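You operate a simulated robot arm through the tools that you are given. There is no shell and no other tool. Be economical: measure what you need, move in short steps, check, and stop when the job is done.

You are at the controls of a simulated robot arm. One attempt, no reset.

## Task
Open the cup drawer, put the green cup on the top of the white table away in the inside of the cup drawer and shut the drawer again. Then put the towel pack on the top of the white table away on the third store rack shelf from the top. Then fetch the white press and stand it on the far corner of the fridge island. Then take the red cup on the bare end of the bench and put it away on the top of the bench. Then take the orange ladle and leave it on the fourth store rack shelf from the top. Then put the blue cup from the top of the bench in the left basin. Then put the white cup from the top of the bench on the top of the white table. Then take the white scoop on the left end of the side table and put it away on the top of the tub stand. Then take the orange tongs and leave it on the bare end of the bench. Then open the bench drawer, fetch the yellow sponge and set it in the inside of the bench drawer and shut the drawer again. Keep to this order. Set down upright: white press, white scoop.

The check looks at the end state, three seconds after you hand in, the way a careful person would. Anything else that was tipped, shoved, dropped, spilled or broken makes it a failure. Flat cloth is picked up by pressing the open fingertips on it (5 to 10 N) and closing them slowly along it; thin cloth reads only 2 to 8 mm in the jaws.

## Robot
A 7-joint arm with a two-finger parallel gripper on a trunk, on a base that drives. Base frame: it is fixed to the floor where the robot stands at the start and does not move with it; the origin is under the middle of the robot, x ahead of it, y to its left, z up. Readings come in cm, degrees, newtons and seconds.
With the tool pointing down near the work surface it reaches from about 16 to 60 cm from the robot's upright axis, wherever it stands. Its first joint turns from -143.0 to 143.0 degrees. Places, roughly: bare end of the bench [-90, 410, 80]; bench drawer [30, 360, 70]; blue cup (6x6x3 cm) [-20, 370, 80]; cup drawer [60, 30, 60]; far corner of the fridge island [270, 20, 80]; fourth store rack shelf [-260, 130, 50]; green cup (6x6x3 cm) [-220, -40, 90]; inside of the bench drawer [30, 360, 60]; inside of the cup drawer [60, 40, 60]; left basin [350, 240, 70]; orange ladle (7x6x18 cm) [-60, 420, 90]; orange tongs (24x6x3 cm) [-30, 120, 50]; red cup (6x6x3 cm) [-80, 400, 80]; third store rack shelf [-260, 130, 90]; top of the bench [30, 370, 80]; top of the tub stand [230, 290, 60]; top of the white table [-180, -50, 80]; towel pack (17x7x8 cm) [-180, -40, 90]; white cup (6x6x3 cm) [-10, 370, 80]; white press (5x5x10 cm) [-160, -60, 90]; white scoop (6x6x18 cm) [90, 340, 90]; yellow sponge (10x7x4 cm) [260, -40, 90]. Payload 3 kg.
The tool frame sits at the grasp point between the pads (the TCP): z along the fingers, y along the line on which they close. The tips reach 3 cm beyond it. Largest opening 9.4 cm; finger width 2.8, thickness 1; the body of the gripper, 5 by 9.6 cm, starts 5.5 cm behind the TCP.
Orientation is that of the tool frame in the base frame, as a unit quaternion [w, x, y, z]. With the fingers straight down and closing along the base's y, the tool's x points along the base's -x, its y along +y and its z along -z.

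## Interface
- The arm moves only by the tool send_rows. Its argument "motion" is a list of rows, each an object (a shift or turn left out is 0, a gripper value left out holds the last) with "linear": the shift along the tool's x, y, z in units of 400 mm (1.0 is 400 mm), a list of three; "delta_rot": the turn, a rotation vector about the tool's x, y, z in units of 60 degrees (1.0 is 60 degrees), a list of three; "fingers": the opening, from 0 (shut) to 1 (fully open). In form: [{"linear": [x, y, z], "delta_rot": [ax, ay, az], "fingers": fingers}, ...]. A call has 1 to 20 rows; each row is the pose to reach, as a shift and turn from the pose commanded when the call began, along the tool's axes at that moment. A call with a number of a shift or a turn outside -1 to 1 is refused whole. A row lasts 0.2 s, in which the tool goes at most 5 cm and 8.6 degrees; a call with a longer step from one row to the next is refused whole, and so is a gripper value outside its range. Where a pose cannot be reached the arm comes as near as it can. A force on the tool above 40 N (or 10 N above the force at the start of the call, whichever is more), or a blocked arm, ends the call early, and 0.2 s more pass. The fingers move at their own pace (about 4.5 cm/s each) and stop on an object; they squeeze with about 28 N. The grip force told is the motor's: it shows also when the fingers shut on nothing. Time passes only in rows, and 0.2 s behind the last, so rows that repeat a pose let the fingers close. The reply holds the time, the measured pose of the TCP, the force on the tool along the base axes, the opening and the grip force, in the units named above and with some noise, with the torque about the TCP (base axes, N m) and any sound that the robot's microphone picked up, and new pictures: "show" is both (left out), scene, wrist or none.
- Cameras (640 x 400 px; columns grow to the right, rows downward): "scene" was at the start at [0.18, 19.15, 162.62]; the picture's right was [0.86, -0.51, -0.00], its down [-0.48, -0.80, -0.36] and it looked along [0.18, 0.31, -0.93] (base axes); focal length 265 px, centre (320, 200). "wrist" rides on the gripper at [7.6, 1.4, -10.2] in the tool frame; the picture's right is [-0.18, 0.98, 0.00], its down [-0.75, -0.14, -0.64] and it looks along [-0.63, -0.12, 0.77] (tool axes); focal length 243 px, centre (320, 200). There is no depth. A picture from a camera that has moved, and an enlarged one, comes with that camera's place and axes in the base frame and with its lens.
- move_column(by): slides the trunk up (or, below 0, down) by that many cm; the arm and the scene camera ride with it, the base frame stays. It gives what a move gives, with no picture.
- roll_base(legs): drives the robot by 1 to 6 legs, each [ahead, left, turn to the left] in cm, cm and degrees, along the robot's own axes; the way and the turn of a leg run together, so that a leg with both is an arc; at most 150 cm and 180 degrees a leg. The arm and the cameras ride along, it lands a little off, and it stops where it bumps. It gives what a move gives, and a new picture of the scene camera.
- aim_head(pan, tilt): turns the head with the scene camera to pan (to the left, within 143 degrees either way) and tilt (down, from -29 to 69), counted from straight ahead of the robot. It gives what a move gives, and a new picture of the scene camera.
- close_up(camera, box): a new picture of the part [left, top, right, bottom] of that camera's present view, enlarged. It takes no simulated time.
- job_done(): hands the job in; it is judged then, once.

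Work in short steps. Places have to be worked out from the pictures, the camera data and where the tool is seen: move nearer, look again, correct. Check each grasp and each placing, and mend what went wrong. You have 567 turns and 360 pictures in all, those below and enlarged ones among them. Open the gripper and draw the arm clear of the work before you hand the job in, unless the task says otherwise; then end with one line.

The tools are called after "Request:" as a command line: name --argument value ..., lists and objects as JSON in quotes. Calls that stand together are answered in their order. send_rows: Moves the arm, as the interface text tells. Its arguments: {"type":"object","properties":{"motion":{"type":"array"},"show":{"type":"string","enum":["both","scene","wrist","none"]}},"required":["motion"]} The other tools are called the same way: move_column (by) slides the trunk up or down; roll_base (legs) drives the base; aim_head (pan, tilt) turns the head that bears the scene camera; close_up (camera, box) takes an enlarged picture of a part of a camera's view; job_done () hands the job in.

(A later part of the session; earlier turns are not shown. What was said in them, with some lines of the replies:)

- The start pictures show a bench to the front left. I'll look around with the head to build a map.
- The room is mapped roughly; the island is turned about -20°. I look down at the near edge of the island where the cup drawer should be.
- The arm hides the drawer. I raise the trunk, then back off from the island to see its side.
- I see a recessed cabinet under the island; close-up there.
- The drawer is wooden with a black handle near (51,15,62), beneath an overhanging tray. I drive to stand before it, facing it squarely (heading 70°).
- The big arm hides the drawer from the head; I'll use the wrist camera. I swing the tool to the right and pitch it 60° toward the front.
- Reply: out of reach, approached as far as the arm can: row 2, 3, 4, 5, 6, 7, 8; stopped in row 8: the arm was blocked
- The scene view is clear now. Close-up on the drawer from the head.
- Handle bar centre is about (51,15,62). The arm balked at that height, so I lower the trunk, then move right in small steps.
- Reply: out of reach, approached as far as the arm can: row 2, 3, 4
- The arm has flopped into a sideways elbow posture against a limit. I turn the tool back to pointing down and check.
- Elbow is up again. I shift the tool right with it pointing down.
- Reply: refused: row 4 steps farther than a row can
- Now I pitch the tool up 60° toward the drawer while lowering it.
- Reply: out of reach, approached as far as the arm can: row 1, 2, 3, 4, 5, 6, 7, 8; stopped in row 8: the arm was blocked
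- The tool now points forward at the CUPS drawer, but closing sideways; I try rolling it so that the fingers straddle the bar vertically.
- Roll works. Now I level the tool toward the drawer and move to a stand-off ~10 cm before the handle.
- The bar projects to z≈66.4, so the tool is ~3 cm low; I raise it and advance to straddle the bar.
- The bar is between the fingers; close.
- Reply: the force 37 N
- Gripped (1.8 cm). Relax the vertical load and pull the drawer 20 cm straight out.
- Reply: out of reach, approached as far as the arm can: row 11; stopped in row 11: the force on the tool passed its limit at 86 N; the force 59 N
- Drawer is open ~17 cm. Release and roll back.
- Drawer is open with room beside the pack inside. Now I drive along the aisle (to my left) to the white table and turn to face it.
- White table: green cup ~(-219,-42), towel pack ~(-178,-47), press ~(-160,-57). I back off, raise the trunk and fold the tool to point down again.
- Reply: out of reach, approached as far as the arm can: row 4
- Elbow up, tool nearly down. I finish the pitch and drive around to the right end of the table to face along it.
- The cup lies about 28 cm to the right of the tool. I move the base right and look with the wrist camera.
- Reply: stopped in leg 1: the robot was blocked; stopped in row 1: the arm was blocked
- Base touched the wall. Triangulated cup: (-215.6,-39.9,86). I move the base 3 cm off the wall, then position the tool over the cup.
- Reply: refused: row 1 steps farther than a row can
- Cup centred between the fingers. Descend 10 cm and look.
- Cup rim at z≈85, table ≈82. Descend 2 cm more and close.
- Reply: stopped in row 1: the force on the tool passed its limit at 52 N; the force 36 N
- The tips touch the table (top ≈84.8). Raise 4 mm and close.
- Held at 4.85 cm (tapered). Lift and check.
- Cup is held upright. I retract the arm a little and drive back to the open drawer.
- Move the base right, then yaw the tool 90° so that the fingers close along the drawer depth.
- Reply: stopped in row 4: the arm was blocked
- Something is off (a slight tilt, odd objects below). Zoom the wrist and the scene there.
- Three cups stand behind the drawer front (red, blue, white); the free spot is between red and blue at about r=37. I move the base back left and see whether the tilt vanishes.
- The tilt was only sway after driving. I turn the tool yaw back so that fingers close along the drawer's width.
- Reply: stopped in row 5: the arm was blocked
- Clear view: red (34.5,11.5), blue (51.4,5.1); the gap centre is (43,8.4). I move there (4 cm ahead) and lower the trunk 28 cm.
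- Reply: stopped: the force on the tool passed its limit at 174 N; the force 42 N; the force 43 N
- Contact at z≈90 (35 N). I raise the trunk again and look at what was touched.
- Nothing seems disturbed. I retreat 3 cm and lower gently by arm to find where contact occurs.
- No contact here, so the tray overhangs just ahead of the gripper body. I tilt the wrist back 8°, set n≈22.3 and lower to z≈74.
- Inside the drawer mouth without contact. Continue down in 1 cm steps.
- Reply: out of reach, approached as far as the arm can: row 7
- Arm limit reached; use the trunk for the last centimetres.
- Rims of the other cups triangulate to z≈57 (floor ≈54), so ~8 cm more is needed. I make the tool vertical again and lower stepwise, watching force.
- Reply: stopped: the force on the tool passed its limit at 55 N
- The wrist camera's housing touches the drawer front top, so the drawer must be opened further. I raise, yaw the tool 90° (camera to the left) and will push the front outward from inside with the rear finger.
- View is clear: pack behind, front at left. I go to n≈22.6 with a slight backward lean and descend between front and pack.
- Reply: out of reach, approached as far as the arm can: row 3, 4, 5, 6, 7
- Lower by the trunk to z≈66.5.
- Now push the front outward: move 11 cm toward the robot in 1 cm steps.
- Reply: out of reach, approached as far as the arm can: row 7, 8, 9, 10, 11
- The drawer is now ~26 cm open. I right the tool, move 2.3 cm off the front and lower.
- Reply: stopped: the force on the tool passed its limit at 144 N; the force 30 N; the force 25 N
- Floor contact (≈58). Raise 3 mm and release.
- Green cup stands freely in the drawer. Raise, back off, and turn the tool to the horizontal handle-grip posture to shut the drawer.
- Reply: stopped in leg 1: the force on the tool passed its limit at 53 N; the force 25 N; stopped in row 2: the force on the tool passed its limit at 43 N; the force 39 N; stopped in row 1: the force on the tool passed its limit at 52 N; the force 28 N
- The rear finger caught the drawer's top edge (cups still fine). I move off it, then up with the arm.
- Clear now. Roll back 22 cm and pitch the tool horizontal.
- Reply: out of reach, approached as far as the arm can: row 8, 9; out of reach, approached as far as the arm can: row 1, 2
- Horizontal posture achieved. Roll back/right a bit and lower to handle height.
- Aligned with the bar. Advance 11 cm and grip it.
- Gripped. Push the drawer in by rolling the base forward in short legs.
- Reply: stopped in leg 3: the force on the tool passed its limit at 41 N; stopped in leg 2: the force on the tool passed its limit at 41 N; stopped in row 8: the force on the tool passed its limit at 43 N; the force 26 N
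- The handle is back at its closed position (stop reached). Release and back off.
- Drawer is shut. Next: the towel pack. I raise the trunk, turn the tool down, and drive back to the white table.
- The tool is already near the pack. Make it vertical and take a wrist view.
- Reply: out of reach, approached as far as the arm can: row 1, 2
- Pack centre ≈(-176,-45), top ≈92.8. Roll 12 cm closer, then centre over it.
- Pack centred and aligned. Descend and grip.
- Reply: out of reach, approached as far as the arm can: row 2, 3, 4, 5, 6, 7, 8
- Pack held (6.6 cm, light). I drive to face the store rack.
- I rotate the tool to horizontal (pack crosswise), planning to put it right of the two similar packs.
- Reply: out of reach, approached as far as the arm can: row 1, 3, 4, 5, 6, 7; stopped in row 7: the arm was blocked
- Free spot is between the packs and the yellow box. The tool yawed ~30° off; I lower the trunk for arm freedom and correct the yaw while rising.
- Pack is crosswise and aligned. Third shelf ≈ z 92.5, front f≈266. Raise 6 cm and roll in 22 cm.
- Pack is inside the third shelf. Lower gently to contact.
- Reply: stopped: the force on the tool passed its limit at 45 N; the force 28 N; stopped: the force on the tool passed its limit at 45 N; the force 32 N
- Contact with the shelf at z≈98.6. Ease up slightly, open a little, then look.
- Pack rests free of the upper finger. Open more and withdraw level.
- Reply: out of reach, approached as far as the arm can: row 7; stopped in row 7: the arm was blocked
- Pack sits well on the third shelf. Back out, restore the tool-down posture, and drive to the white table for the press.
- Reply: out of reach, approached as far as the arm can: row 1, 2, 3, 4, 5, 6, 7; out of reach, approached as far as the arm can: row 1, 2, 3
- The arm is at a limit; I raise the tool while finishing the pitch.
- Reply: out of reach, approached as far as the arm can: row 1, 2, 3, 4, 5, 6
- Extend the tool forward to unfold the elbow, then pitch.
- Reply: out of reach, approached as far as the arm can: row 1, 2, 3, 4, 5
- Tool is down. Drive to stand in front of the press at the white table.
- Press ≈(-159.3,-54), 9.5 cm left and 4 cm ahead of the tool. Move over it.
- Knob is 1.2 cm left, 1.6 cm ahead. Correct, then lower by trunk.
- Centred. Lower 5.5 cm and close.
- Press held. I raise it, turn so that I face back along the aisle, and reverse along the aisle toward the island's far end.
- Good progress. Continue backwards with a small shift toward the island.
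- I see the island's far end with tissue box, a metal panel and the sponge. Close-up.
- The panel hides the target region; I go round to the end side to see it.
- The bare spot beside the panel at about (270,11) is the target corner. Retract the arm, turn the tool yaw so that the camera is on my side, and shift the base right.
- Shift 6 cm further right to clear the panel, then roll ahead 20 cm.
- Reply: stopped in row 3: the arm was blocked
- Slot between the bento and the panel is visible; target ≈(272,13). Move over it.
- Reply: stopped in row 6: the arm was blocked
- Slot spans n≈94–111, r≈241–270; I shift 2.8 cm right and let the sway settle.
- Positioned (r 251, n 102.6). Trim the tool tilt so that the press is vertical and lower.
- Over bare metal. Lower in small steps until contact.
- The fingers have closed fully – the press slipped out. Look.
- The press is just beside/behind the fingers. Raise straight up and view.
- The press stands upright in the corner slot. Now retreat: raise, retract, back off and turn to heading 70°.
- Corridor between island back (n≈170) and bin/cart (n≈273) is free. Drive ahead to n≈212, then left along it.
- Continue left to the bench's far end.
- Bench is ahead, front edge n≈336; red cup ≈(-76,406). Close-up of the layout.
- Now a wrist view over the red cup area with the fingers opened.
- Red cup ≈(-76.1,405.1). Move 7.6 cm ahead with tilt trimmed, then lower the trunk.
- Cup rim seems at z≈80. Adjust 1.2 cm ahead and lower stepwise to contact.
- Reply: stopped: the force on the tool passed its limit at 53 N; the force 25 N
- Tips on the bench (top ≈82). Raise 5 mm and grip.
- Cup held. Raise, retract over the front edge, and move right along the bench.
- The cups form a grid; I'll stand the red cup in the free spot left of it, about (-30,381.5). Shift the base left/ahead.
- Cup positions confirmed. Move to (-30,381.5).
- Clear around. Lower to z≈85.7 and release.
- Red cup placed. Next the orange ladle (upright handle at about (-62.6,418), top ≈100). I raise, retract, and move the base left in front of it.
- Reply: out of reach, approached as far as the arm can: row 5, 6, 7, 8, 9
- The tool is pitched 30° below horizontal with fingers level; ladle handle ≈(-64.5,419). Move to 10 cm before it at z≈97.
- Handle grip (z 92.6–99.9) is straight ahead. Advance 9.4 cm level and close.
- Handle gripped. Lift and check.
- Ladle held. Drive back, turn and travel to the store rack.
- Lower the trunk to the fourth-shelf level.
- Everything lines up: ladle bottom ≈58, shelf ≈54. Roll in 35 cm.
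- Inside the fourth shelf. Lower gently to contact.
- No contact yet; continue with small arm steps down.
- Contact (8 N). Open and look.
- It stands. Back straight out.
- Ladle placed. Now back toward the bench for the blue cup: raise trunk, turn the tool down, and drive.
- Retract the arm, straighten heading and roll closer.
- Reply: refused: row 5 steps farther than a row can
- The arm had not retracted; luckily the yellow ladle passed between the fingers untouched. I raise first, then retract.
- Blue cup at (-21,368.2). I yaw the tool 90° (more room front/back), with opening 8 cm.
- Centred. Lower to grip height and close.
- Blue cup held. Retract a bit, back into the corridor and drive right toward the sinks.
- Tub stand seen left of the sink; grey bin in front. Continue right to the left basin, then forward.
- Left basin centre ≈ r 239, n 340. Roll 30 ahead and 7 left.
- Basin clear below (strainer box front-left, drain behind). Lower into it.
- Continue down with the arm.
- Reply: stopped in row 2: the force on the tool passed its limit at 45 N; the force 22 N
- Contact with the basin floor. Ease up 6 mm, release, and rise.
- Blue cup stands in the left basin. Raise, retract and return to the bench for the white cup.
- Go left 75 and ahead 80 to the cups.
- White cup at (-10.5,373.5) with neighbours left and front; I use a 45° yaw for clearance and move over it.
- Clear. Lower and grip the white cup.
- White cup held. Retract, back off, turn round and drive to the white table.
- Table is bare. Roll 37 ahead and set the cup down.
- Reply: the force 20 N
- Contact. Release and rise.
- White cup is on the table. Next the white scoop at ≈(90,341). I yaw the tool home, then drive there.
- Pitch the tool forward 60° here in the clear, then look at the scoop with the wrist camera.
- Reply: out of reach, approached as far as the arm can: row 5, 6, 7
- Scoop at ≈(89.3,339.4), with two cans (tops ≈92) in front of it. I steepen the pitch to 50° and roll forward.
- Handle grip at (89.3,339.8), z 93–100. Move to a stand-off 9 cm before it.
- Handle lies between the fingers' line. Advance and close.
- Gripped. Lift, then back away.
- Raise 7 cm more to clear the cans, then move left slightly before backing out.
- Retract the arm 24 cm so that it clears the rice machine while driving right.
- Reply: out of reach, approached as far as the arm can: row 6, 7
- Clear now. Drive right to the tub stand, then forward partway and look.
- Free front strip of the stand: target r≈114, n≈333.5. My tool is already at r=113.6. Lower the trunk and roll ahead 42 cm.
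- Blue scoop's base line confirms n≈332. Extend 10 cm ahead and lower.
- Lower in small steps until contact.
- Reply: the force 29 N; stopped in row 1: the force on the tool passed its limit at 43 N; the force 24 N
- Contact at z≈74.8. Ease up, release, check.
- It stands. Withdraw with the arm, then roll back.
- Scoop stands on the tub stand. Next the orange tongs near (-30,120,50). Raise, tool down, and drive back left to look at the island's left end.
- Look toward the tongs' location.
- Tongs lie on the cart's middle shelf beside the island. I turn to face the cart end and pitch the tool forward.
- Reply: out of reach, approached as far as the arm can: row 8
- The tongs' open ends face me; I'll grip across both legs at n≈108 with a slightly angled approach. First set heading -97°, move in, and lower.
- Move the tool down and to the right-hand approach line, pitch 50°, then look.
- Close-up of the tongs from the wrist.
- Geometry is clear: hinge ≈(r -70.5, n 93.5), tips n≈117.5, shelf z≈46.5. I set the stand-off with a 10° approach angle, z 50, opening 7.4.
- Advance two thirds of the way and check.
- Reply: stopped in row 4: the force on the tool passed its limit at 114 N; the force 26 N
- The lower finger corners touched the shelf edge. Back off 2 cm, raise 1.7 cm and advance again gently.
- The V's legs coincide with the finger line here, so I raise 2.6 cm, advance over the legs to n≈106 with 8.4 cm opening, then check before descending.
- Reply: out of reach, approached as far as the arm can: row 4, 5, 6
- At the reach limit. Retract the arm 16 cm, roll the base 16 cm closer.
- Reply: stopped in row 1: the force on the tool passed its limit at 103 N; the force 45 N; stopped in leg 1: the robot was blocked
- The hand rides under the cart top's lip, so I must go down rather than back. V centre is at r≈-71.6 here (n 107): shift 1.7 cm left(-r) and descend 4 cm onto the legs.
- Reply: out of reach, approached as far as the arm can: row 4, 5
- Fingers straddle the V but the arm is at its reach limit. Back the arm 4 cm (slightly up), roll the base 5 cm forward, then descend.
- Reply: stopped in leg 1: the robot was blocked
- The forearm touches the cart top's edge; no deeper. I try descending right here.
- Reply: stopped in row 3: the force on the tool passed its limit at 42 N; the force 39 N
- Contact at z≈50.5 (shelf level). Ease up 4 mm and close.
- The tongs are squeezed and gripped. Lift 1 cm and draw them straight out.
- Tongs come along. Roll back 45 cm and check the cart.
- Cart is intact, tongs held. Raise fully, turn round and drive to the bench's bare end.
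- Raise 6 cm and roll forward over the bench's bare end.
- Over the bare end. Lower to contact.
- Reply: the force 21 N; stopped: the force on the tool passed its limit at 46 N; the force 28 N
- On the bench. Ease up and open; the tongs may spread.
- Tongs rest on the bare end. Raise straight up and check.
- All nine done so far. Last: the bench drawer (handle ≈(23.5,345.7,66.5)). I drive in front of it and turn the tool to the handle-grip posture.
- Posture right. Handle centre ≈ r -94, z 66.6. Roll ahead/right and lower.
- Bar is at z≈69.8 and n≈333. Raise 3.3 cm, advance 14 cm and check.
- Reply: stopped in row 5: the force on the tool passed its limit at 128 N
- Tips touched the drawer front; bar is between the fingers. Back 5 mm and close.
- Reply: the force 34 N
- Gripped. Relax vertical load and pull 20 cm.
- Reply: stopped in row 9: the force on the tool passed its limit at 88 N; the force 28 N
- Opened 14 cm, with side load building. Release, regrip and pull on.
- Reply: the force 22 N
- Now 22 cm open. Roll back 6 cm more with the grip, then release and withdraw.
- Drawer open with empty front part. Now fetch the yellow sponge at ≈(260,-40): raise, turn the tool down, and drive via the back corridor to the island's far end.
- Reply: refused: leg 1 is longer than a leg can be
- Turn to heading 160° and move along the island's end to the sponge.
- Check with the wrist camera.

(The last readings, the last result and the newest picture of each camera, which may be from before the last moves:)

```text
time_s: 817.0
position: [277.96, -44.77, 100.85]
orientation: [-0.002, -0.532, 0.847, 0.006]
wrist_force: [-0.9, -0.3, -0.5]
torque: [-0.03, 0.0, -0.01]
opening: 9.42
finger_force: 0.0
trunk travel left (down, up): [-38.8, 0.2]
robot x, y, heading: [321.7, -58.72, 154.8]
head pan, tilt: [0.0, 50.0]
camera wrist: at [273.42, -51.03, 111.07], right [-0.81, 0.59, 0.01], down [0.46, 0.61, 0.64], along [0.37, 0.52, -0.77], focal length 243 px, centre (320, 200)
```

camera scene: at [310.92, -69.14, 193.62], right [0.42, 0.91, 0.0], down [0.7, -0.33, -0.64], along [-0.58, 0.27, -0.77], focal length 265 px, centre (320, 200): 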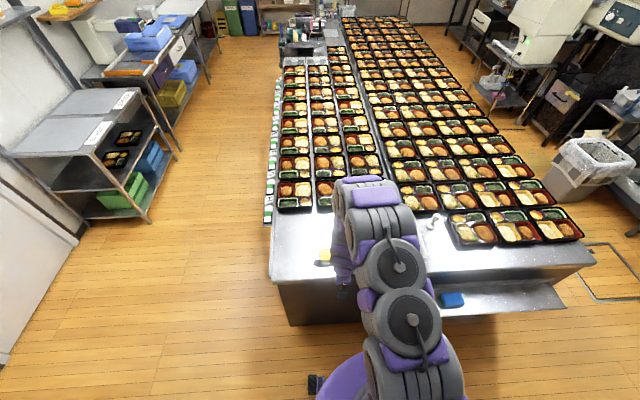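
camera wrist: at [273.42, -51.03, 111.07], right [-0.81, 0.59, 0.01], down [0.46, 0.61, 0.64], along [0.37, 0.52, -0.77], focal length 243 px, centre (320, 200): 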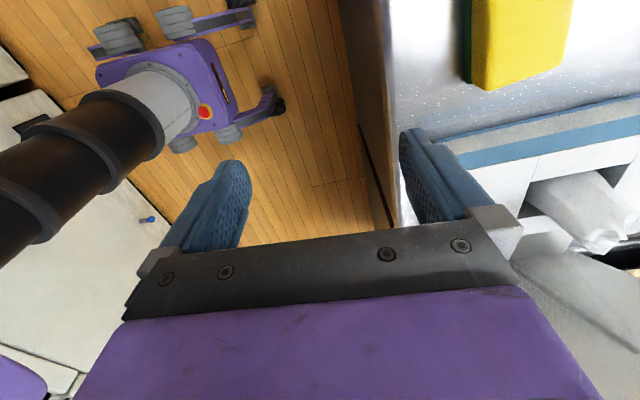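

Sponge centre ≈(260.5,-41), 7-cm side along my reach. Roll ahead 12, then centre over it with yaw trimmed.

Request:
roll_base --legs '[[12, 0, 0]]'

Request:
send_rows --motion '[{"linear": [0, 0, 0]}, {"linear": [0, 0, 0]}, {"linear": [0.05, 0.07, 0], "delta_rot": [0, 0, -0.05]}, {"linear": [0.1, 0.135, 0], "delta_rot": [0, 0, -0.095]}, {"linear": [0.1, 0.135, 0], "delta_rot": [0, 0, -0.095]}]' --show "wrist"

```text
time_s: 818.3
position: [266.61, -39.57, 100.73]
orientation: [-0.003, -0.533, 0.846, 0.006]
wrist_force: [0.7, 0.5, 0.2]
torque: [-0.03, 0.02, -0.01]
opening: 9.41
finger_force: 0.1
trunk travel left (down, up): [-38.8, 0.2]
robot x, y, heading: [310.63, -53.5, 155.2]
head pan, tilt: [0.0, 50.0]
camera scene: at [299.8, -63.8, 193.62], right [0.42, 0.91, 0.0], down [0.7, -0.32, -0.64], along [-0.58, 0.27, -0.77], focal length 265 px, centre (320, 200)
```

scene: 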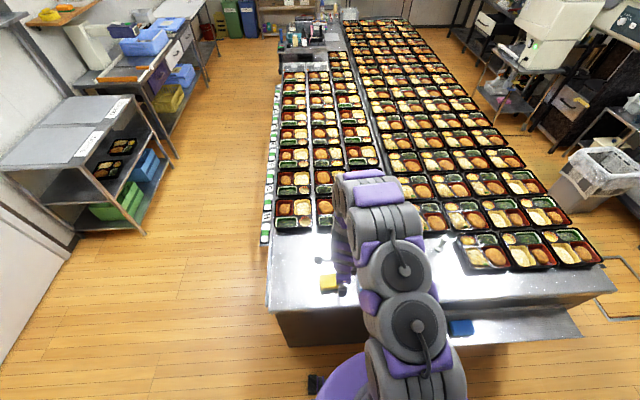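

```text
time_s: 819.5
position: [260.05, -41.24, 101.01]
orientation: [-0.003, -0.575, 0.818, 0.006]
wrist_force: [0.8, -0.4, 0.1]
torque: [0.0, 0.0, 0.01]
opening: 9.39
finger_force: 0.0
trunk travel left (down, up): [-38.8, 0.2]
robot x, y, heading: [310.81, -53.08, 154.8]
head pan, tilt: [0.0, 50.0]
camera wrist: at [256.22, -47.84, 111.23], right [-0.86, 0.51, 0.01], down [0.4, 0.66, 0.64], along [0.32, 0.56, -0.77], focal length 243 px, centre (320, 200)
```

wrist: 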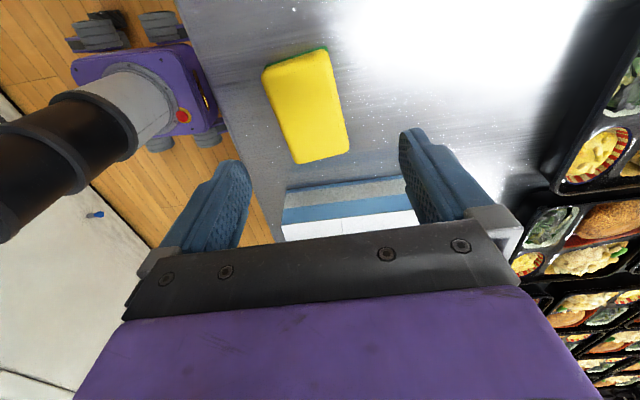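

Shift 1.3 cm back and lower onto the sponge.

Request:
send_rows --motion '[{"linear": [0, -0.032, 0]}, {"linear": [0, -0.032, 0]}]' --show "none"

Request:
move_column --by -11.5

Request:
move_column --by -1.5

Request:
send_rows --motion '[{"linear": [0, 0, 0]}]' --show "wrist"

```text
time_s: 820.1
position: [261.32, -41.28, 101.04]
orientation: [-0.003, -0.574, 0.819, 0.006]
wrist_force: [0.1, -0.2, -0.6]
torque: [0.01, 0.04, -0.02]
opening: 9.4
finger_force: 0.0
trunk travel left (down, up): [-38.8, 0.2]
robot x, y, heading: [310.62, -53.31, 154.9]
head pan, tilt: [0.0, 50.0]
```

```text
time_s: 821.6
position: [261.37, -41.46, 89.66]
orientation: [-0.002, -0.574, 0.819, 0.006]
wrist_force: [0.7, -0.1, 0.5]
torque: [-0.01, -0.01, 0.03]
opening: 9.39
finger_force: 0.0
trunk travel left (down, up): [-27.3, 11.7]
robot x, y, heading: [310.47, -53.21, 154.8]
head pan, tilt: [0.0, 50.0]
```

```text
time_s: 822.2
position: [261.2, -41.43, 88.09]
orientation: [-0.002, -0.575, 0.818, 0.007]
wrist_force: [-0.8, -2.3, 9.6]
torque: [-0.33, -0.45, -0.06]
opening: 9.41
finger_force: 0.0
trunk travel left (down, up): [-25.8, 13.2]
robot x, y, heading: [310.45, -53.22, 155.2]
head pan, tilt: [0.0, 50.0]
```

```text
time_s: 822.6
position: [261.36, -41.53, 88.07]
orientation: [-0.002, -0.575, 0.818, 0.007]
wrist_force: [-0.8, 0.5, 7.1]
torque: [-0.23, -0.34, 0.0]
opening: 9.35
finger_force: 0.1
trunk travel left (down, up): [-25.8, 13.2]
robot x, y, heading: [310.77, -53.12, 155.1]
head pan, tilt: [0.0, 50.0]
camera wrist: at [257.55, -48.07, 98.33], right [-0.86, 0.51, 0.01], down [0.4, 0.66, 0.64], along [0.32, 0.56, -0.77], focal length 243 px, centre (320, 200)
```

wrist: 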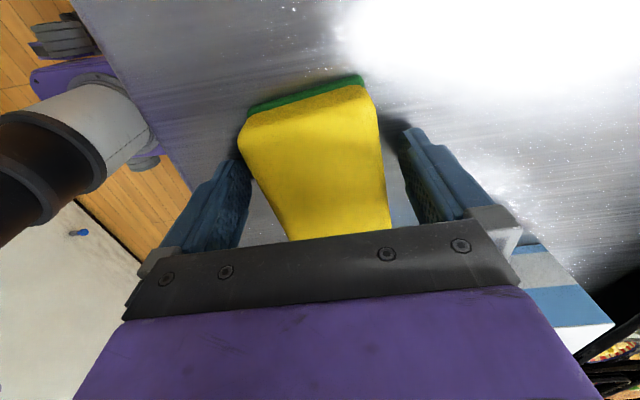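

Tips at the table, sponge between the fingers. Raise 3 mm, grip and lift.

Request:
move_column --by 0.4

Request:
send_rows --motion '[{"fingers": 0.6}, {"fingers": 0.3}, {"fingers": 0}, {"fingers": 0}, {"fingers": 0}, {"fingers": 0}]' --show "none"

Request:
move_column --by 12

Request:
send_rows --motion '[{"linear": [0, -0.1, 0]}, {"linear": [0, -0.2, 0]}, {"linear": [0, -0.3, 0]}]' --show "wrist"

```text
time_s: 823.1
position: [261.41, -41.41, 88.55]
orientation: [-0.002, -0.575, 0.818, 0.006]
wrist_force: [0.4, -0.6, 0.2]
torque: [0.0, -0.04, -0.01]
opening: 9.38
finger_force: 0.1
trunk travel left (down, up): [-26.2, 12.8]
robot x, y, heading: [310.61, -53.28, 154.9]
head pan, tilt: [0.0, 50.0]
```

```text
time_s: 824.5
position: [261.3, -41.49, 88.49]
orientation: [-0.003, -0.575, 0.818, 0.007]
wrist_force: [-0.3, -0.1, 1.4]
torque: [0.03, 0.0, 0.11]
opening: 6.7
finger_force: 28.2
trunk travel left (down, up): [-26.2, 12.8]
robot x, y, heading: [310.33, -53.12, 154.9]
head pan, tilt: [0.0, 50.0]
```

```text
time_s: 826.0
position: [261.41, -41.5, 100.47]
orientation: [-0.002, -0.575, 0.818, 0.007]
wrist_force: [-0.3, 0.8, -1.0]
torque: [-0.04, 0.02, 0.0]
opening: 6.69
finger_force: 28.1
trunk travel left (down, up): [-38.2, 0.8]
robot x, y, heading: [310.71, -53.34, 155.0]
head pan, tilt: [0.0, 50.0]
```

```text
time_s: 826.8
position: [272.85, -45.5, 100.75]
orientation: [-0.003, -0.574, 0.819, 0.007]
wrist_force: [0.9, 0.0, -0.1]
torque: [0.0, -0.01, 0.02]
opening: 6.63
finger_force: 27.8
trunk travel left (down, up): [-38.2, 0.8]
robot x, y, heading: [310.66, -53.31, 155.0]
head pan, tilt: [0.0, 50.0]
camera wrist: at [269.05, -52.14, 110.98], right [-0.86, 0.51, 0.02], down [0.4, 0.66, 0.64], along [0.32, 0.56, -0.77], focal length 243 px, centre (320, 200)
```

wrist: 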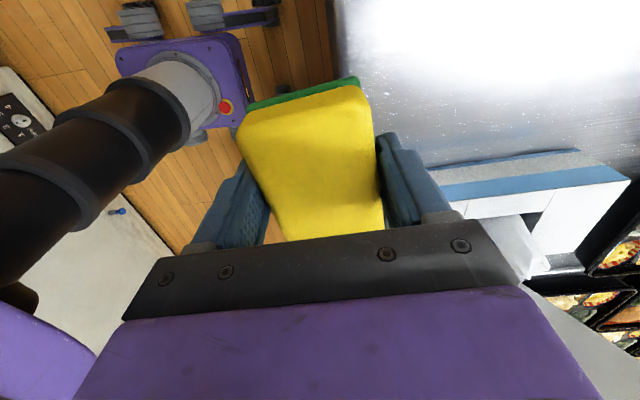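

Sponge held. Drive back to the bench drawer by the same route.

Request:
roll_base --legs '[[-14, 0, 0], [0, -150, 0], [0, 0, -85], [0, 150, 0], [0, 150, 0]]'

```text
time_s: 852.5
position: [122.71, 222.9, 100.81]
orientation: [0.002, 0.153, 0.988, 0.007]
wrist_force: [0.5, 0.6, -0.6]
torque: [0.0, 0.02, 0.0]
opening: 6.55
finger_force: 27.9
trunk travel left (down, up): [-38.2, 0.8]
robot x, y, heading: [116.09, 184.92, 67.2]
head pan, tilt: [0.0, 50.0]
camera scene: at [105.77, 195.08, 193.07], right [0.92, -0.39, 0.0], down [-0.3, -0.71, -0.64], along [0.25, 0.59, -0.77], focal length 265 px, centre (320, 200)
```

scene: 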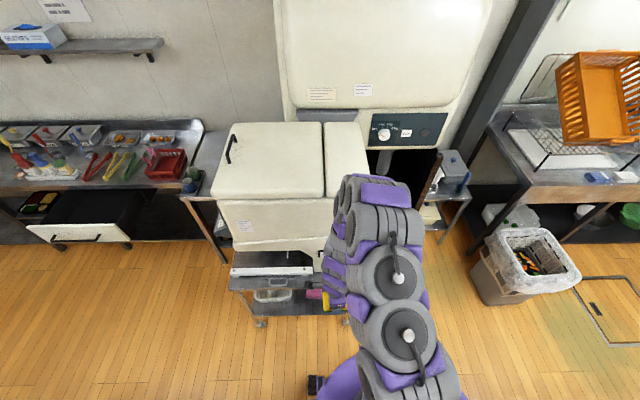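

Request:
roll_base --legs '[[0, 0, 2.8], [0, 140, 0], [38, 0, 0]]'

Request:
send_rows --motion '[{"linear": [0, 0, 0]}, {"linear": [0, 0, 0]}, {"linear": [0, 0, 0]}]' --show "wrist"

```text
time_s: 862.0
position: [3.21, 309.05, 100.63]
orientation: [0.002, 0.145, 0.989, 0.008]
wrist_force: [0.1, -0.8, -0.5]
torque: [-0.02, 0.01, -0.03]
opening: 6.55
finger_force: 28.2
trunk travel left (down, up): [-38.2, 0.8]
robot x, y, heading: [-2.33, 271.27, 68.4]
head pan, tilt: [0.0, 50.0]
camera scene: at [-13.56, 281.09, 193.03], right [0.93, -0.37, 0.0], down [-0.28, -0.71, -0.64], along [0.24, 0.6, -0.77], focal length 265 px, centre (320, 200)
```

scene: 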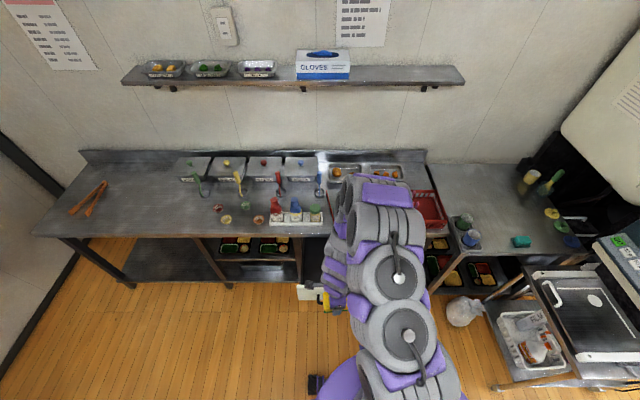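

```text
time_s: 862.8
position: [2.97, 308.87, 100.73]
orientation: [0.003, 0.143, 0.99, 0.008]
wrist_force: [-0.5, 0.9, -1.0]
torque: [0.01, -0.03, 0.02]
opening: 6.54
finger_force: 28.8
trunk travel left (down, up): [-38.2, 0.8]
robot x, y, heading: [-2.41, 271.1, 68.1]
head pan, tilt: [0.0, 50.0]
camera wrist: at [-4.01, 312.38, 111.04], right [0.46, 0.89, 0.02], down [0.68, -0.36, 0.64], along [0.58, -0.28, -0.77], focal length 243 px, centre (320, 200)
```

wrist: 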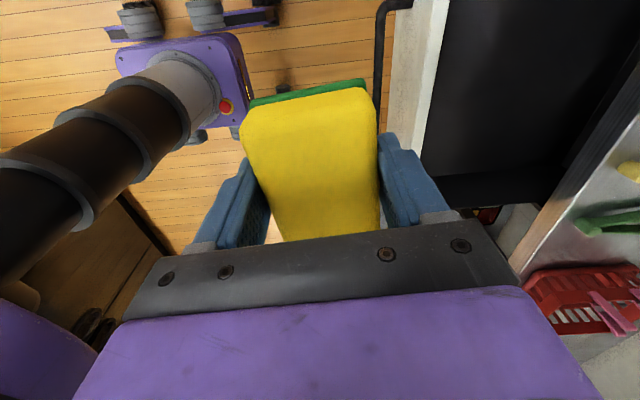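

Drawer interior looks empty; target r≈-97, n≈319. Roll 12 ahead and extend.

Request:
roll_base --legs '[[12, -3, 2]]'

Request:
send_rows --motion '[{"linear": [0, 0, 0]}, {"linear": [0, 0, 0]}, {"linear": [0, 0.1, 0]}, {"linear": [0, 0.2, 0]}, {"linear": [0, 0.3, 0]}, {"linear": [0, 0.39, 0]}, {"linear": [0, 0.39, 0]}]' --show "wrist"

```text
time_s: 864.0
position: [7.93, 319.33, 100.63]
orientation: [0.006, 0.128, 0.992, 0.007]
wrist_force: [-0.1, 0.2, -0.3]
torque: [-0.02, -0.04, 0.01]
opening: 6.52
finger_force: 27.5
trunk travel left (down, up): [-38.2, 0.8]
robot x, y, heading: [4.11, 281.36, 70.3]
head pan, tilt: [0.0, 50.0]
camera scene: at [-8.64, 291.26, 192.91], right [0.94, -0.34, 0.01], down [-0.26, -0.72, -0.64], along [0.22, 0.6, -0.77], focal length 265 px, centre (320, 200)
```

scene: 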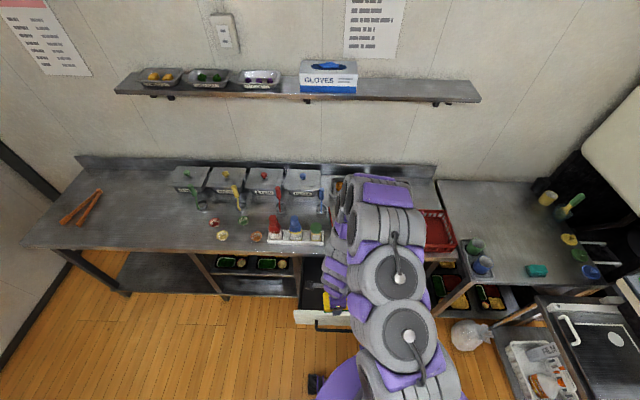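

```text
time_s: 865.6
position: [12.15, 334.14, 100.69]
orientation: [0.004, 0.128, 0.992, 0.008]
wrist_force: [-0.6, 0.0, -0.2]
torque: [-0.05, 0.02, -0.02]
opening: 6.53
finger_force: 28.1
trunk travel left (down, up): [-38.2, 0.8]
robot x, y, heading: [4.38, 280.86, 70.3]
head pan, tilt: [0.0, 50.0]
camera wrist: at [5.16, 337.39, 110.99], right [0.43, 0.9, 0.02], down [0.69, -0.34, 0.64], along [0.59, -0.26, -0.77], focal length 243 px, centre (320, 200)
```

wrist: 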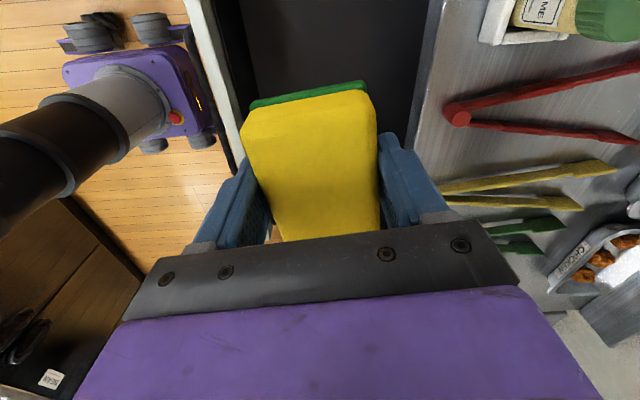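

Slot n 309–330.6; centre the tool and lower into the drawer.

Request:
send_rows --motion '[{"linear": [-0.07, 0.015, 0]}, {"linear": [-0.14, 0.03, 0]}, {"linear": [-0.14, 0.03, 0]}]' --show "none"

Request:
move_column --by -24

Request:
send_rows --motion '[{"linear": [0, 0, 0]}]' --show "wrist"

```text
time_s: 866.4
position: [18.51, 333.73, 101.17]
orientation: [0.001, 0.129, 0.992, 0.009]
wrist_force: [0.2, 0.0, 0.1]
torque: [-0.02, 0.0, 0.02]
opening: 6.54
finger_force: 27.9
trunk travel left (down, up): [-38.2, 0.8]
robot x, y, heading: [4.34, 280.97, 70.3]
head pan, tilt: [0.0, 50.0]
```

```text
time_s: 868.9
position: [18.21, 333.77, 77.11]
orientation: [0.003, 0.128, 0.992, 0.009]
wrist_force: [0.3, 0.2, -0.1]
torque: [-0.01, 0.02, -0.01]
opening: 6.55
finger_force: 27.8
trunk travel left (down, up): [-14.2, 24.8]
robot x, y, heading: [4.63, 281.3, 70.3]
head pan, tilt: [0.0, 50.0]
```

```text
time_s: 869.3
position: [18.18, 333.89, 76.94]
orientation: [0.003, 0.129, 0.992, 0.009]
wrist_force: [0.1, 0.5, -0.1]
torque: [-0.01, -0.02, -0.01]
opening: 6.52
finger_force: 28.3
trunk travel left (down, up): [-14.2, 24.8]
robot x, y, heading: [3.98, 281.36, 70.1]
head pan, tilt: [0.0, 50.0]
camera wrist: at [11.08, 337.1, 87.32], right [0.43, 0.9, 0.02], down [0.69, -0.34, 0.64], along [0.59, -0.26, -0.77], focal length 243 px, centre (320, 200)
```

wrist: 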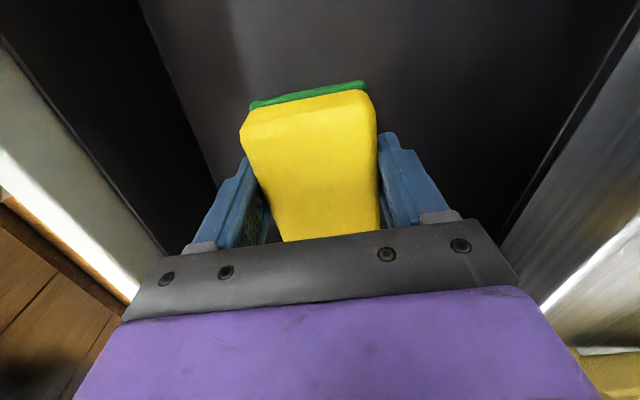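

Request:
move_column --by -7

Request:
move_column --by -2.5

Request:
move_column --by -1.5

```text
time_s: 870.4
position: [18.16, 333.88, 70.03]
orientation: [0.003, 0.128, 0.992, 0.009]
wrist_force: [0.1, -0.6, -1.1]
torque: [0.02, 0.01, 0.02]
opening: 6.57
finger_force: 28.0
trunk travel left (down, up): [-7.2, 31.8]
robot x, y, heading: [4.03, 281.04, 69.9]
head pan, tilt: [0.0, 50.0]
```

```text
time_s: 871.1
position: [18.08, 333.83, 67.57]
orientation: [0.003, 0.128, 0.992, 0.008]
wrist_force: [0.4, -0.5, 0.2]
torque: [0.02, 0.01, -0.02]
opening: 6.53
finger_force: 28.0
trunk travel left (down, up): [-4.7, 34.3]
robot x, y, heading: [4.52, 280.71, 70.3]
head pan, tilt: [0.0, 50.0]
```

```text
time_s: 871.9
position: [18.31, 334.11, 66.41]
orientation: [0.004, 0.128, 0.992, 0.013]
wrist_force: [1.2, 0.5, 22.7]
torque: [-0.29, 0.01, -0.05]
opening: 6.54
finger_force: 27.8
trunk travel left (down, up): [-3.2, 35.8]
robot x, y, heading: [4.36, 280.84, 70.5]
head pan, tilt: [0.0, 50.0]
stopped: the force on the tool passed its limit at 41 N (the readings are from after the stop); the commanded pose is now the measured one
```

Floor contact. Ease up, release, rise and check.

Request:
move_column --by 0.4

Request:
send_rows --motion '[{"fingers": 0.8}, {"fingers": 0.9}, {"fingers": 0.9}, {"fingers": 0.9}]' --show "none"

Request:
move_column --by 20

Request:
send_rows --motion '[{"linear": [0, 0, 0]}]' --show "wrist"

```text
time_s: 872.4
position: [18.26, 334.04, 66.6]
orientation: [0.003, 0.128, 0.992, 0.01]
wrist_force: [-0.6, 0.3, -0.3]
torque: [0.0, 0.04, 0.03]
opening: 6.55
finger_force: 27.5
trunk travel left (down, up): [-3.6, 35.4]
robot x, y, heading: [4.01, 280.94, 70.4]
head pan, tilt: [0.0, 50.0]
```

```text
time_s: 873.4
position: [18.23, 333.95, 66.56]
orientation: [0.003, 0.128, 0.992, 0.01]
wrist_force: [-0.1, 0.5, -0.4]
torque: [0.01, -0.01, 0.01]
opening: 8.47
finger_force: 0.1
trunk travel left (down, up): [-3.6, 35.4]
robot x, y, heading: [4.25, 281.27, 70.2]
head pan, tilt: [0.0, 50.0]
```

```text
time_s: 875.6
position: [18.21, 334.0, 86.62]
orientation: [0.003, 0.127, 0.992, 0.01]
wrist_force: [0.4, -0.4, -0.9]
torque: [-0.01, 0.02, 0.02]
opening: 8.49
finger_force: 0.2
trunk travel left (down, up): [-23.6, 15.4]
robot x, y, heading: [3.93, 281.06, 70.2]
head pan, tilt: [0.0, 50.0]
```

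```text
time_s: 876.0
position: [18.18, 333.91, 86.64]
orientation: [0.003, 0.128, 0.992, 0.01]
wrist_force: [-0.8, 0.2, 0.7]
torque: [0.01, -0.02, 0.03]
opening: 8.46
finger_force: 0.1
trunk travel left (down, up): [-23.6, 15.4]
robot x, y, heading: [3.92, 281.27, 70.1]
head pan, tilt: [0.0, 50.0]
camera wrist: at [11.09, 337.25, 96.89], right [0.43, 0.9, 0.02], down [0.69, -0.34, 0.64], along [0.59, -0.26, -0.77], focal length 243 px, centre (320, 200)
```

wrist: 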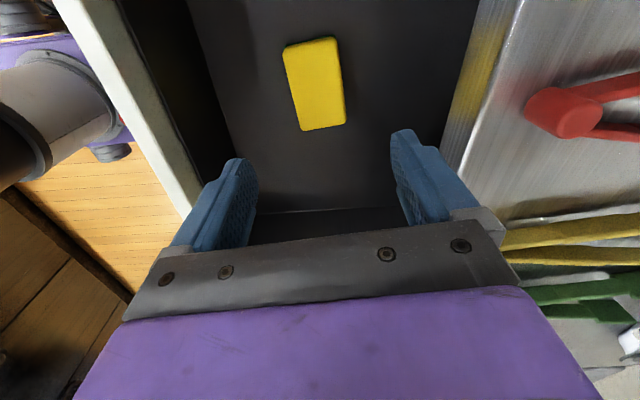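

Sponge lies in the drawer. Raise, back off and return to handle-grip posture to shut it.

Request:
move_column --by 14

Request:
roll_base --legs '[[-42, 0, 0]]'

Request:
send_rows --motion '[{"delta_rot": [0, 0, 0], "fingers": 1}, {"delta_rot": [0, 0, 0]}, {"delta_rot": [-0.14, 0, 0]}, {"delta_rot": [-0.28, 0, 0]}, {"delta_rot": [-0.42, 0, 0]}, {"delta_rot": [-0.56, 0, 0]}, {"delta_rot": [-0.7, 0, 0]}, {"delta_rot": [-0.84, 0, 0]}, {"delta_rot": [-0.98, 0, 0]}]' --show "none"

Request:
send_rows --motion '[{"delta_rot": [-0.12, 0, 0]}, {"delta_rot": [-0.24, 0, 0]}, {"delta_rot": [-0.36, 0, 0]}]' --show "none"

```text
time_s: 877.6
position: [18.19, 334.07, 100.51]
orientation: [0.003, 0.128, 0.992, 0.01]
wrist_force: [0.7, 0.0, -0.6]
torque: [-0.05, -0.02, 0.0]
opening: 8.45
finger_force: 0.1
trunk travel left (down, up): [-37.6, 1.4]
robot x, y, heading: [4.09, 281.01, 70.3]
head pan, tilt: [0.0, 50.0]
```

```text
time_s: 880.2
position: [3.77, 294.98, 100.75]
orientation: [0.003, 0.122, 0.992, 0.011]
wrist_force: [0.2, -0.5, 0.4]
torque: [-0.01, 0.0, -0.01]
opening: 8.47
finger_force: 0.0
trunk travel left (down, up): [-37.6, 1.4]
robot x, y, heading: [-9.5, 241.75, 70.9]
head pan, tilt: [0.0, 50.0]
camera scene: at [-21.23, 251.44, 192.46], right [0.95, -0.33, 0.0], down [-0.25, -0.73, -0.64], along [0.21, 0.61, -0.77], focal length 265 px, centre (320, 200)
```

scene: 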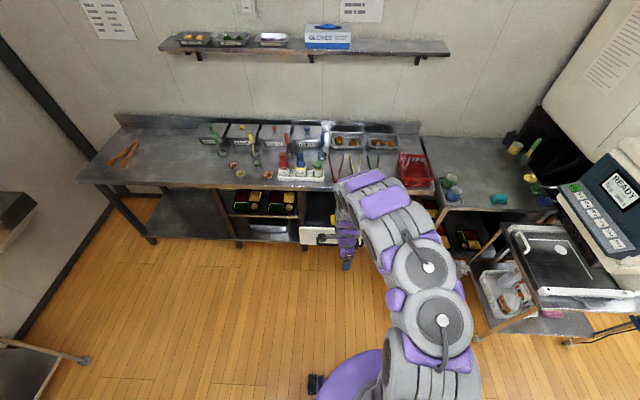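

```text
time_s: 882.2
position: [3.27, 294.99, 100.73]
orientation: [0.063, 0.104, 0.858, 0.499]
wrist_force: [-1.4, -0.3, -0.3]
torque: [0.01, -0.03, -0.01]
opening: 9.41
finger_force: 0.0
trunk travel left (down, up): [-37.6, 1.4]
robot x, y, heading: [-10.08, 241.94, 71.0]
head pan, tilt: [0.0, 50.0]
```

```text
time_s: 883.0
position: [3.32, 295.03, 100.81]
orientation: [0.081, 0.091, 0.751, 0.649]
wrist_force: [-0.1, -0.3, -0.1]
torque: [-0.02, 0.0, 0.02]
opening: 9.41
finger_force: 0.0
trunk travel left (down, up): [-37.6, 1.4]
robot x, y, heading: [-9.55, 241.74, 70.7]
head pan, tilt: [0.0, 50.0]
```

Lower to handle height and look.

Request:
move_column --by -31

Request:
send_rows --motion '[{"linear": [0, 0, 0]}]' --show "wrist"

```text
time_s: 886.1
position: [3.56, 294.83, 69.74]
orientation: [0.081, 0.092, 0.751, 0.649]
wrist_force: [1.0, -0.2, -0.1]
torque: [-0.02, 0.03, 0.03]
opening: 9.4
finger_force: 0.0
trunk travel left (down, up): [-6.6, 32.4]
robot x, y, heading: [-9.45, 242.11, 70.8]
head pan, tilt: [0.0, 50.0]
```

```text
time_s: 886.5
position: [3.57, 294.91, 69.75]
orientation: [0.081, 0.091, 0.75, 0.65]
wrist_force: [-0.6, -0.4, 0.4]
torque: [0.0, -0.04, 0.0]
opening: 9.41
finger_force: 0.0
trunk travel left (down, up): [-6.6, 32.4]
robot x, y, heading: [-9.8, 241.85, 70.9]
head pan, tilt: [0.0, 50.0]
camera wrist: at [-6.22, 287.19, 72.6], right [0.21, 0.09, 0.97], down [0.57, -0.82, -0.05], along [0.79, 0.57, -0.22], focal length 243 px, centre (320, 200)
```

wrist: 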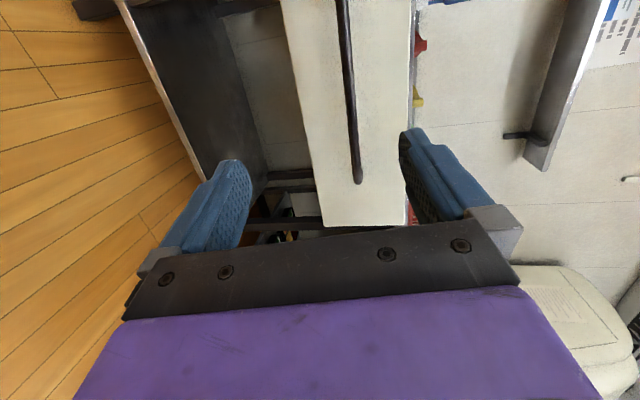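

Aligned in height. Roll forward 17 cm and check.

Request:
roll_base --legs '[[17, 0, 0]]'

Request:
send_rows --motion '[{"linear": [0, 0, 0]}, {"linear": [0, 0, 0]}]' --show "wrist"

```text
time_s: 887.9
position: [9.22, 310.89, 69.76]
orientation: [0.081, 0.091, 0.751, 0.65]
wrist_force: [-0.7, -0.4, 0.1]
torque: [-0.01, 0.02, -0.01]
opening: 9.39
finger_force: 0.1
trunk travel left (down, up): [-6.6, 32.4]
robot x, y, heading: [-4.18, 258.15, 70.6]
head pan, tilt: [0.0, 50.0]
camera scene: at [-15.66, 267.47, 161.46], right [0.94, -0.33, 0.0], down [-0.25, -0.73, -0.64], along [0.21, 0.61, -0.77], focal length 265 px, centre (320, 200)
```

scene: 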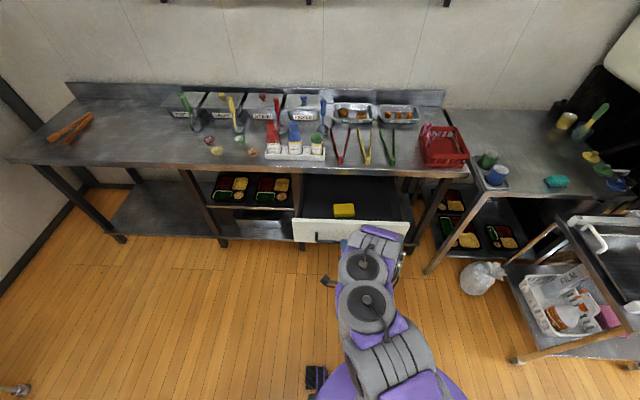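

```text
time_s: 888.5
position: [9.09, 310.9, 69.75]
orientation: [0.081, 0.091, 0.75, 0.65]
wrist_force: [-0.7, 0.2, -0.6]
torque: [0.01, 0.02, 0.02]
opening: 9.42
finger_force: 0.0
trunk travel left (down, up): [-6.6, 32.4]
robot x, y, heading: [-4.32, 257.79, 70.8]
head pan, tilt: [0.0, 50.0]
camera wrist: at [-0.68, 303.19, 72.65], right [0.21, 0.09, 0.97], down [0.57, -0.82, -0.05], along [0.79, 0.57, -0.22], focal length 243 px, centre (320, 200)
```

wrist: 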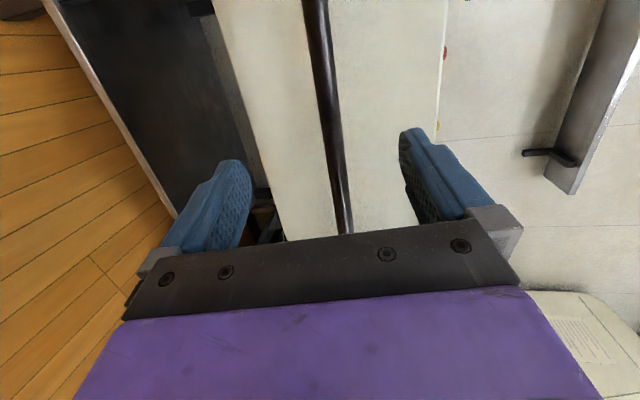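

Advance 3 cm and grip.

Request:
send_rows --motion '[{"linear": [0, 0.006, 0.04]}, {"linear": [0, 0.011, 0.075]}, {"linear": [0, 0.011, 0.075], "fingers": 0.4}, {"linear": [0, 0.011, 0.075], "fingers": 0}, {"linear": [0, 0.011, 0.075], "fingers": 0}, {"linear": [0, 0.011, 0.075], "fingers": 0}, {"linear": [0, 0.011, 0.075], "fingers": 0}, {"linear": [0, 0.011, 0.075], "fingers": 0}]' --show "none"

Request:
roll_base --legs '[[6, 0, 0], [6, 0, 0], [6, 0, 0]]'

```text
time_s: 890.5
position: [9.87, 314.04, 70.31]
orientation: [0.081, 0.09, 0.746, 0.655]
wrist_force: [0.2, 1.6, 21.2]
torque: [0.97, 0.98, -1.26]
opening: 1.38
finger_force: 44.5
trunk travel left (down, up): [-6.6, 32.4]
robot x, y, heading: [-4.37, 257.65, 71.1]
head pan, tilt: [0.0, 50.0]
stopped in row 8: the force on the tool passed its limit at 41 N (the readings are from after the stop); the commanded pose is now the measured one
```

```text
time_s: 892.0
position: [13.31, 322.8, 70.21]
orientation: [0.085, 0.093, 0.744, 0.656]
wrist_force: [6.0, -1.5, 3.1]
torque: [0.69, 1.34, 1.12]
opening: 1.39
finger_force: 45.2
trunk travel left (down, up): [-6.6, 32.4]
robot x, y, heading: [-1.33, 266.77, 71.2]
head pan, tilt: [0.0, 50.0]
stopped in leg 2: the force on the tool passed its limit at 43 N (the readings are from after the stop); the commanded pose is now the measured one
camera scene: at [-12.33, 276.1, 161.48], right [0.95, -0.33, 0.0], down [-0.25, -0.73, -0.64], along [0.21, 0.61, -0.77], focal length 265 px, centre (320, 200)
```

scene: 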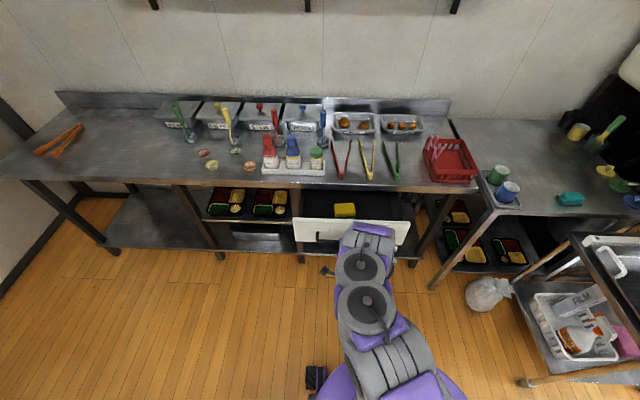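

Request:
roll_base --legs '[[5, 0, 0], [5, 0, 0]]'

Request:
send_rows --motion '[{"linear": [0, 0.007, 0.049]}, {"linear": [0, 0.014, 0.098]}, {"linear": [0, 0.021, 0.147]}, {"linear": [0, 0.028, 0.196]}, {"linear": [0, 0.035, 0.245]}, {"linear": [0, 0.042, 0.294]}, {"linear": [0, 0.045, 0.32]}]' --show "none"

```text
time_s: 893.4
position: [16.97, 332.26, 70.17]
orientation: [0.088, 0.096, 0.744, 0.655]
wrist_force: [32.4, -11.8, -0.2]
torque: [0.42, 1.1, -0.9]
opening: 1.39
finger_force: 45.2
trunk travel left (down, up): [-6.6, 32.4]
robot x, y, heading: [2.65, 276.4, 71.0]
head pan, tilt: [0.0, 50.0]
camera scene: at [-8.16, 285.48, 161.56], right [0.94, -0.33, -0.01], down [-0.26, -0.72, -0.64], along [0.21, 0.61, -0.77], focal length 265 px, centre (320, 200)
```

scene: 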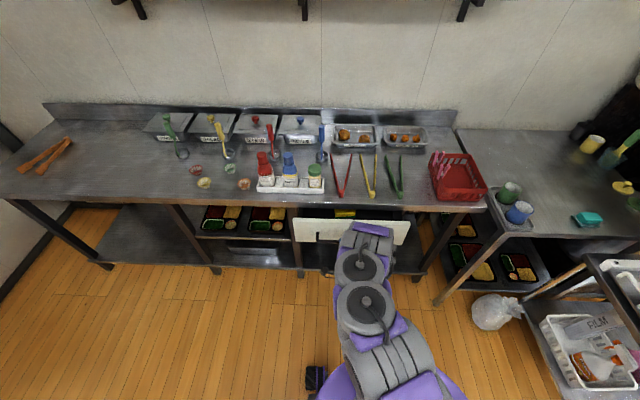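

```text
time_s: 894.2
position: [18.38, 336.81, 70.32]
orientation: [0.097, 0.1, 0.748, 0.649]
wrist_force: [23.9, -11.6, -15.8]
torque: [0.13, 1.3, 0.17]
opening: 1.45
finger_force: 44.7
trunk travel left (down, up): [-6.6, 32.4]
robot x, y, heading: [2.01, 276.36, 70.8]
head pan, tilt: [0.0, 50.0]
stopped in row 3: the force on the tool passed its limit at 47 N (the readings are from after the stop); the commanded pose is now the measured one
```

Side load again; release, regrip and push the last 5 cm.

Request:
send_rows --motion '[{"fingers": 0.4}, {"fingers": 0.4}, {"fingers": 0.4}, {"fingers": 0}, {"fingers": 0}, {"fingers": 0}, {"fingers": 0}]' --show "none"

Request:
send_rows --motion '[{"linear": [0, 0.004, 0.025]}, {"linear": [0, 0.008, 0.05]}, {"linear": [0, 0.012, 0.075]}, {"linear": [0, 0.016, 0.1]}, {"linear": [0, 0.02, 0.125]}, {"linear": [0, 0.023, 0.145]}, {"linear": [0, 0.026, 0.16]}]' --show "wrist"

```text
time_s: 895.8
position: [18.13, 337.0, 70.25]
orientation: [0.094, 0.096, 0.747, 0.651]
wrist_force: [2.7, -2.0, -26.1]
torque: [-0.23, 1.26, -1.22]
opening: 1.46
finger_force: 45.0
trunk travel left (down, up): [-6.6, 32.4]
robot x, y, heading: [2.46, 276.48, 71.0]
head pan, tilt: [0.0, 50.0]
```

```text
time_s: 896.7
position: [19.08, 339.6, 70.38]
orientation: [0.095, 0.097, 0.749, 0.649]
wrist_force: [6.0, -0.2, -10.7]
torque: [0.43, 1.41, 1.05]
opening: 1.45
finger_force: 44.7
trunk travel left (down, up): [-6.6, 32.4]
robot x, y, heading: [2.74, 276.53, 70.9]
head pan, tilt: [0.0, 50.0]
stopped in row 4: the force on the tool passed its limit at 47 N (the readings are from after the stop); the commanded pose is now the measured one
camera wrist: at [8.96, 332.21, 73.04], right [0.2, 0.08, 0.98], down [0.55, -0.83, -0.04], along [0.81, 0.55, -0.21], focal length 243 px, centre (320, 200)
```

wrist: 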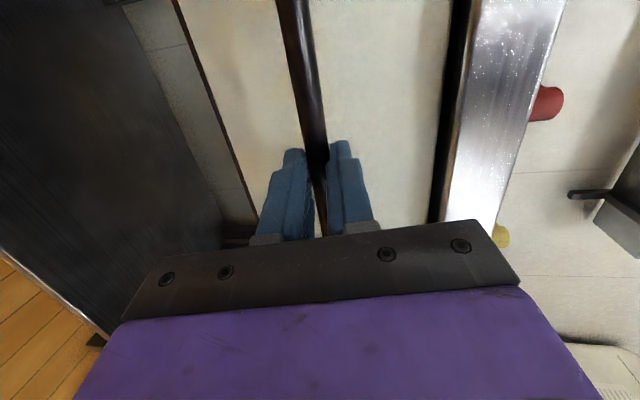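

Push once more to confirm it is home.

Request:
send_rows --motion '[{"linear": [0, 0.003, 0.02]}, {"linear": [0, 0.006, 0.04]}, {"linear": [0, 0.01, 0.06]}, {"linear": [0, 0.013, 0.08]}, {"linear": [0, 0.016, 0.1]}]' --show "none"

Request:
send_rows --motion '[{"linear": [0, 0.003, 0.02]}, {"linear": [0, 0.006, 0.04]}, {"linear": [0, 0.01, 0.06]}, {"linear": [0, 0.013, 0.08]}]' --show "none"

```text
time_s: 897.4
position: [19.42, 340.84, 70.08]
orientation: [0.093, 0.096, 0.75, 0.647]
wrist_force: [4.2, -1.4, 5.1]
torque: [0.58, 1.31, 0.33]
opening: 1.43
finger_force: 44.8
trunk travel left (down, up): [-6.6, 32.4]
robot x, y, heading: [2.31, 276.39, 70.6]
head pan, tilt: [0.0, 50.0]
stopped in row 3: the force on the tool passed its limit at 68 N (the readings are from after the stop); the commanded pose is now the measured one
```

```text
time_s: 897.8
position: [19.36, 340.91, 70.24]
orientation: [0.092, 0.098, 0.752, 0.646]
wrist_force: [-5.8, -23.1, 19.7]
torque: [0.76, 1.33, 0.44]
opening: 1.44
finger_force: 45.1
trunk travel left (down, up): [-6.6, 32.4]
robot x, y, heading: [2.34, 276.51, 70.6]
head pan, tilt: [0.0, 50.0]
stopped in row 2: the force on the tool passed its limit at 69 N (the readings are from after the stop); the commanded pose is now the measured one
```

Firm stop – closed. Release, back away and inspect.

Request:
send_rows --motion '[{"fingers": 0.6}, {"fingers": 0.6}, {"fingers": 0.6}, {"fingers": 0.6}]' --show "none"

Request:
roll_base --legs '[[-50, 0, 0]]'

Request:
close_up --camera "scene" --box '[160, 40, 460, 230]'

```text
time_s: 898.8
position: [19.28, 341.12, 69.98]
orientation: [0.094, 0.096, 0.754, 0.644]
wrist_force: [-0.2, 0.0, -0.5]
torque: [-0.03, 0.0, -0.01]
opening: 5.65
finger_force: 0.0
trunk travel left (down, up): [-6.6, 32.4]
robot x, y, heading: [2.19, 276.4, 70.8]
head pan, tilt: [0.0, 50.0]
```

```text
time_s: 901.8
position: [2.24, 294.12, 69.88]
orientation: [0.088, 0.091, 0.755, 0.644]
wrist_force: [-0.3, -0.3, 0.3]
torque: [-0.01, 0.03, 0.01]
opening: 5.64
finger_force: 0.1
trunk travel left (down, up): [-6.6, 32.4]
robot x, y, heading: [-13.76, 228.99, 71.7]
head pan, tilt: [0.0, 50.0]
camera scene: at [-25.41, 238.19, 161.46], right [0.95, -0.31, 0.0], down [-0.24, -0.73, -0.64], along [0.2, 0.61, -0.77], focal length 265 px, centre (320, 200)
```

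scene: 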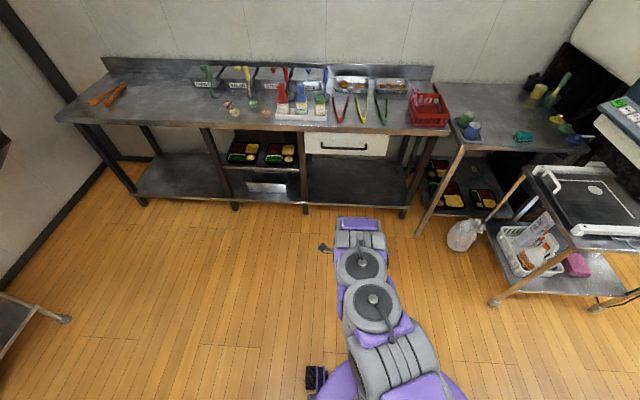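

```text
2.11 times, centred on (310, 135) of scene
camera zoom: at [-25.41, 238.19, 161.46], right [0.95, -0.31, 0.0], down [-0.24, -0.73, -0.64], along [0.2, 0.61, -0.77], focal length 558 px, centre (341, 337)
```

zoom: 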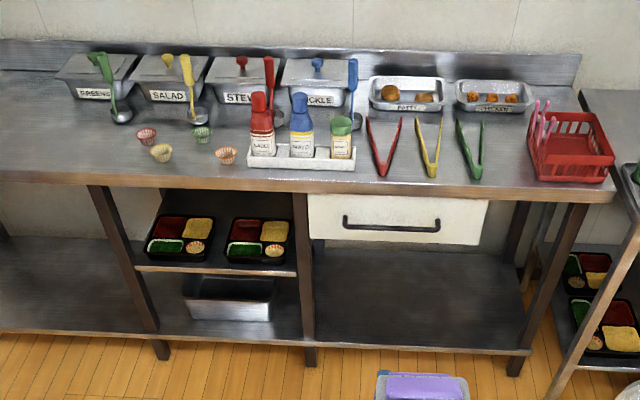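

All is closed and tidy. Open the gripper fully and hand in.

Request:
send_rows --motion '[{"fingers": 1}, {"fingers": 1}, {"fingers": 1}]' --show "none"

Request:
job_done

```text
time_s: 902.6
position: [2.28, 293.98, 70.04]
orientation: [0.088, 0.091, 0.754, 0.645]
wrist_force: [0.3, -0.3, -0.5]
torque: [0.03, -0.02, -0.03]
opening: 9.38
finger_force: 0.1
trunk travel left (down, up): [-6.6, 32.4]
robot x, y, heading: [-13.3, 228.99, 72.0]
head pan, tilt: [0.0, 50.0]
```

```text
The job is handed in.
```

All ten steps were done in the order given and the job is handed in: both drawers are shut, the press and scoop were upright when last seen, the press's "far corner" spot was my best guess, it slipped from the grip just before touchdown but landed upright, and I may have nudged the clear tub on the cart's middle shelf by about a centimetre while taking the tongs.
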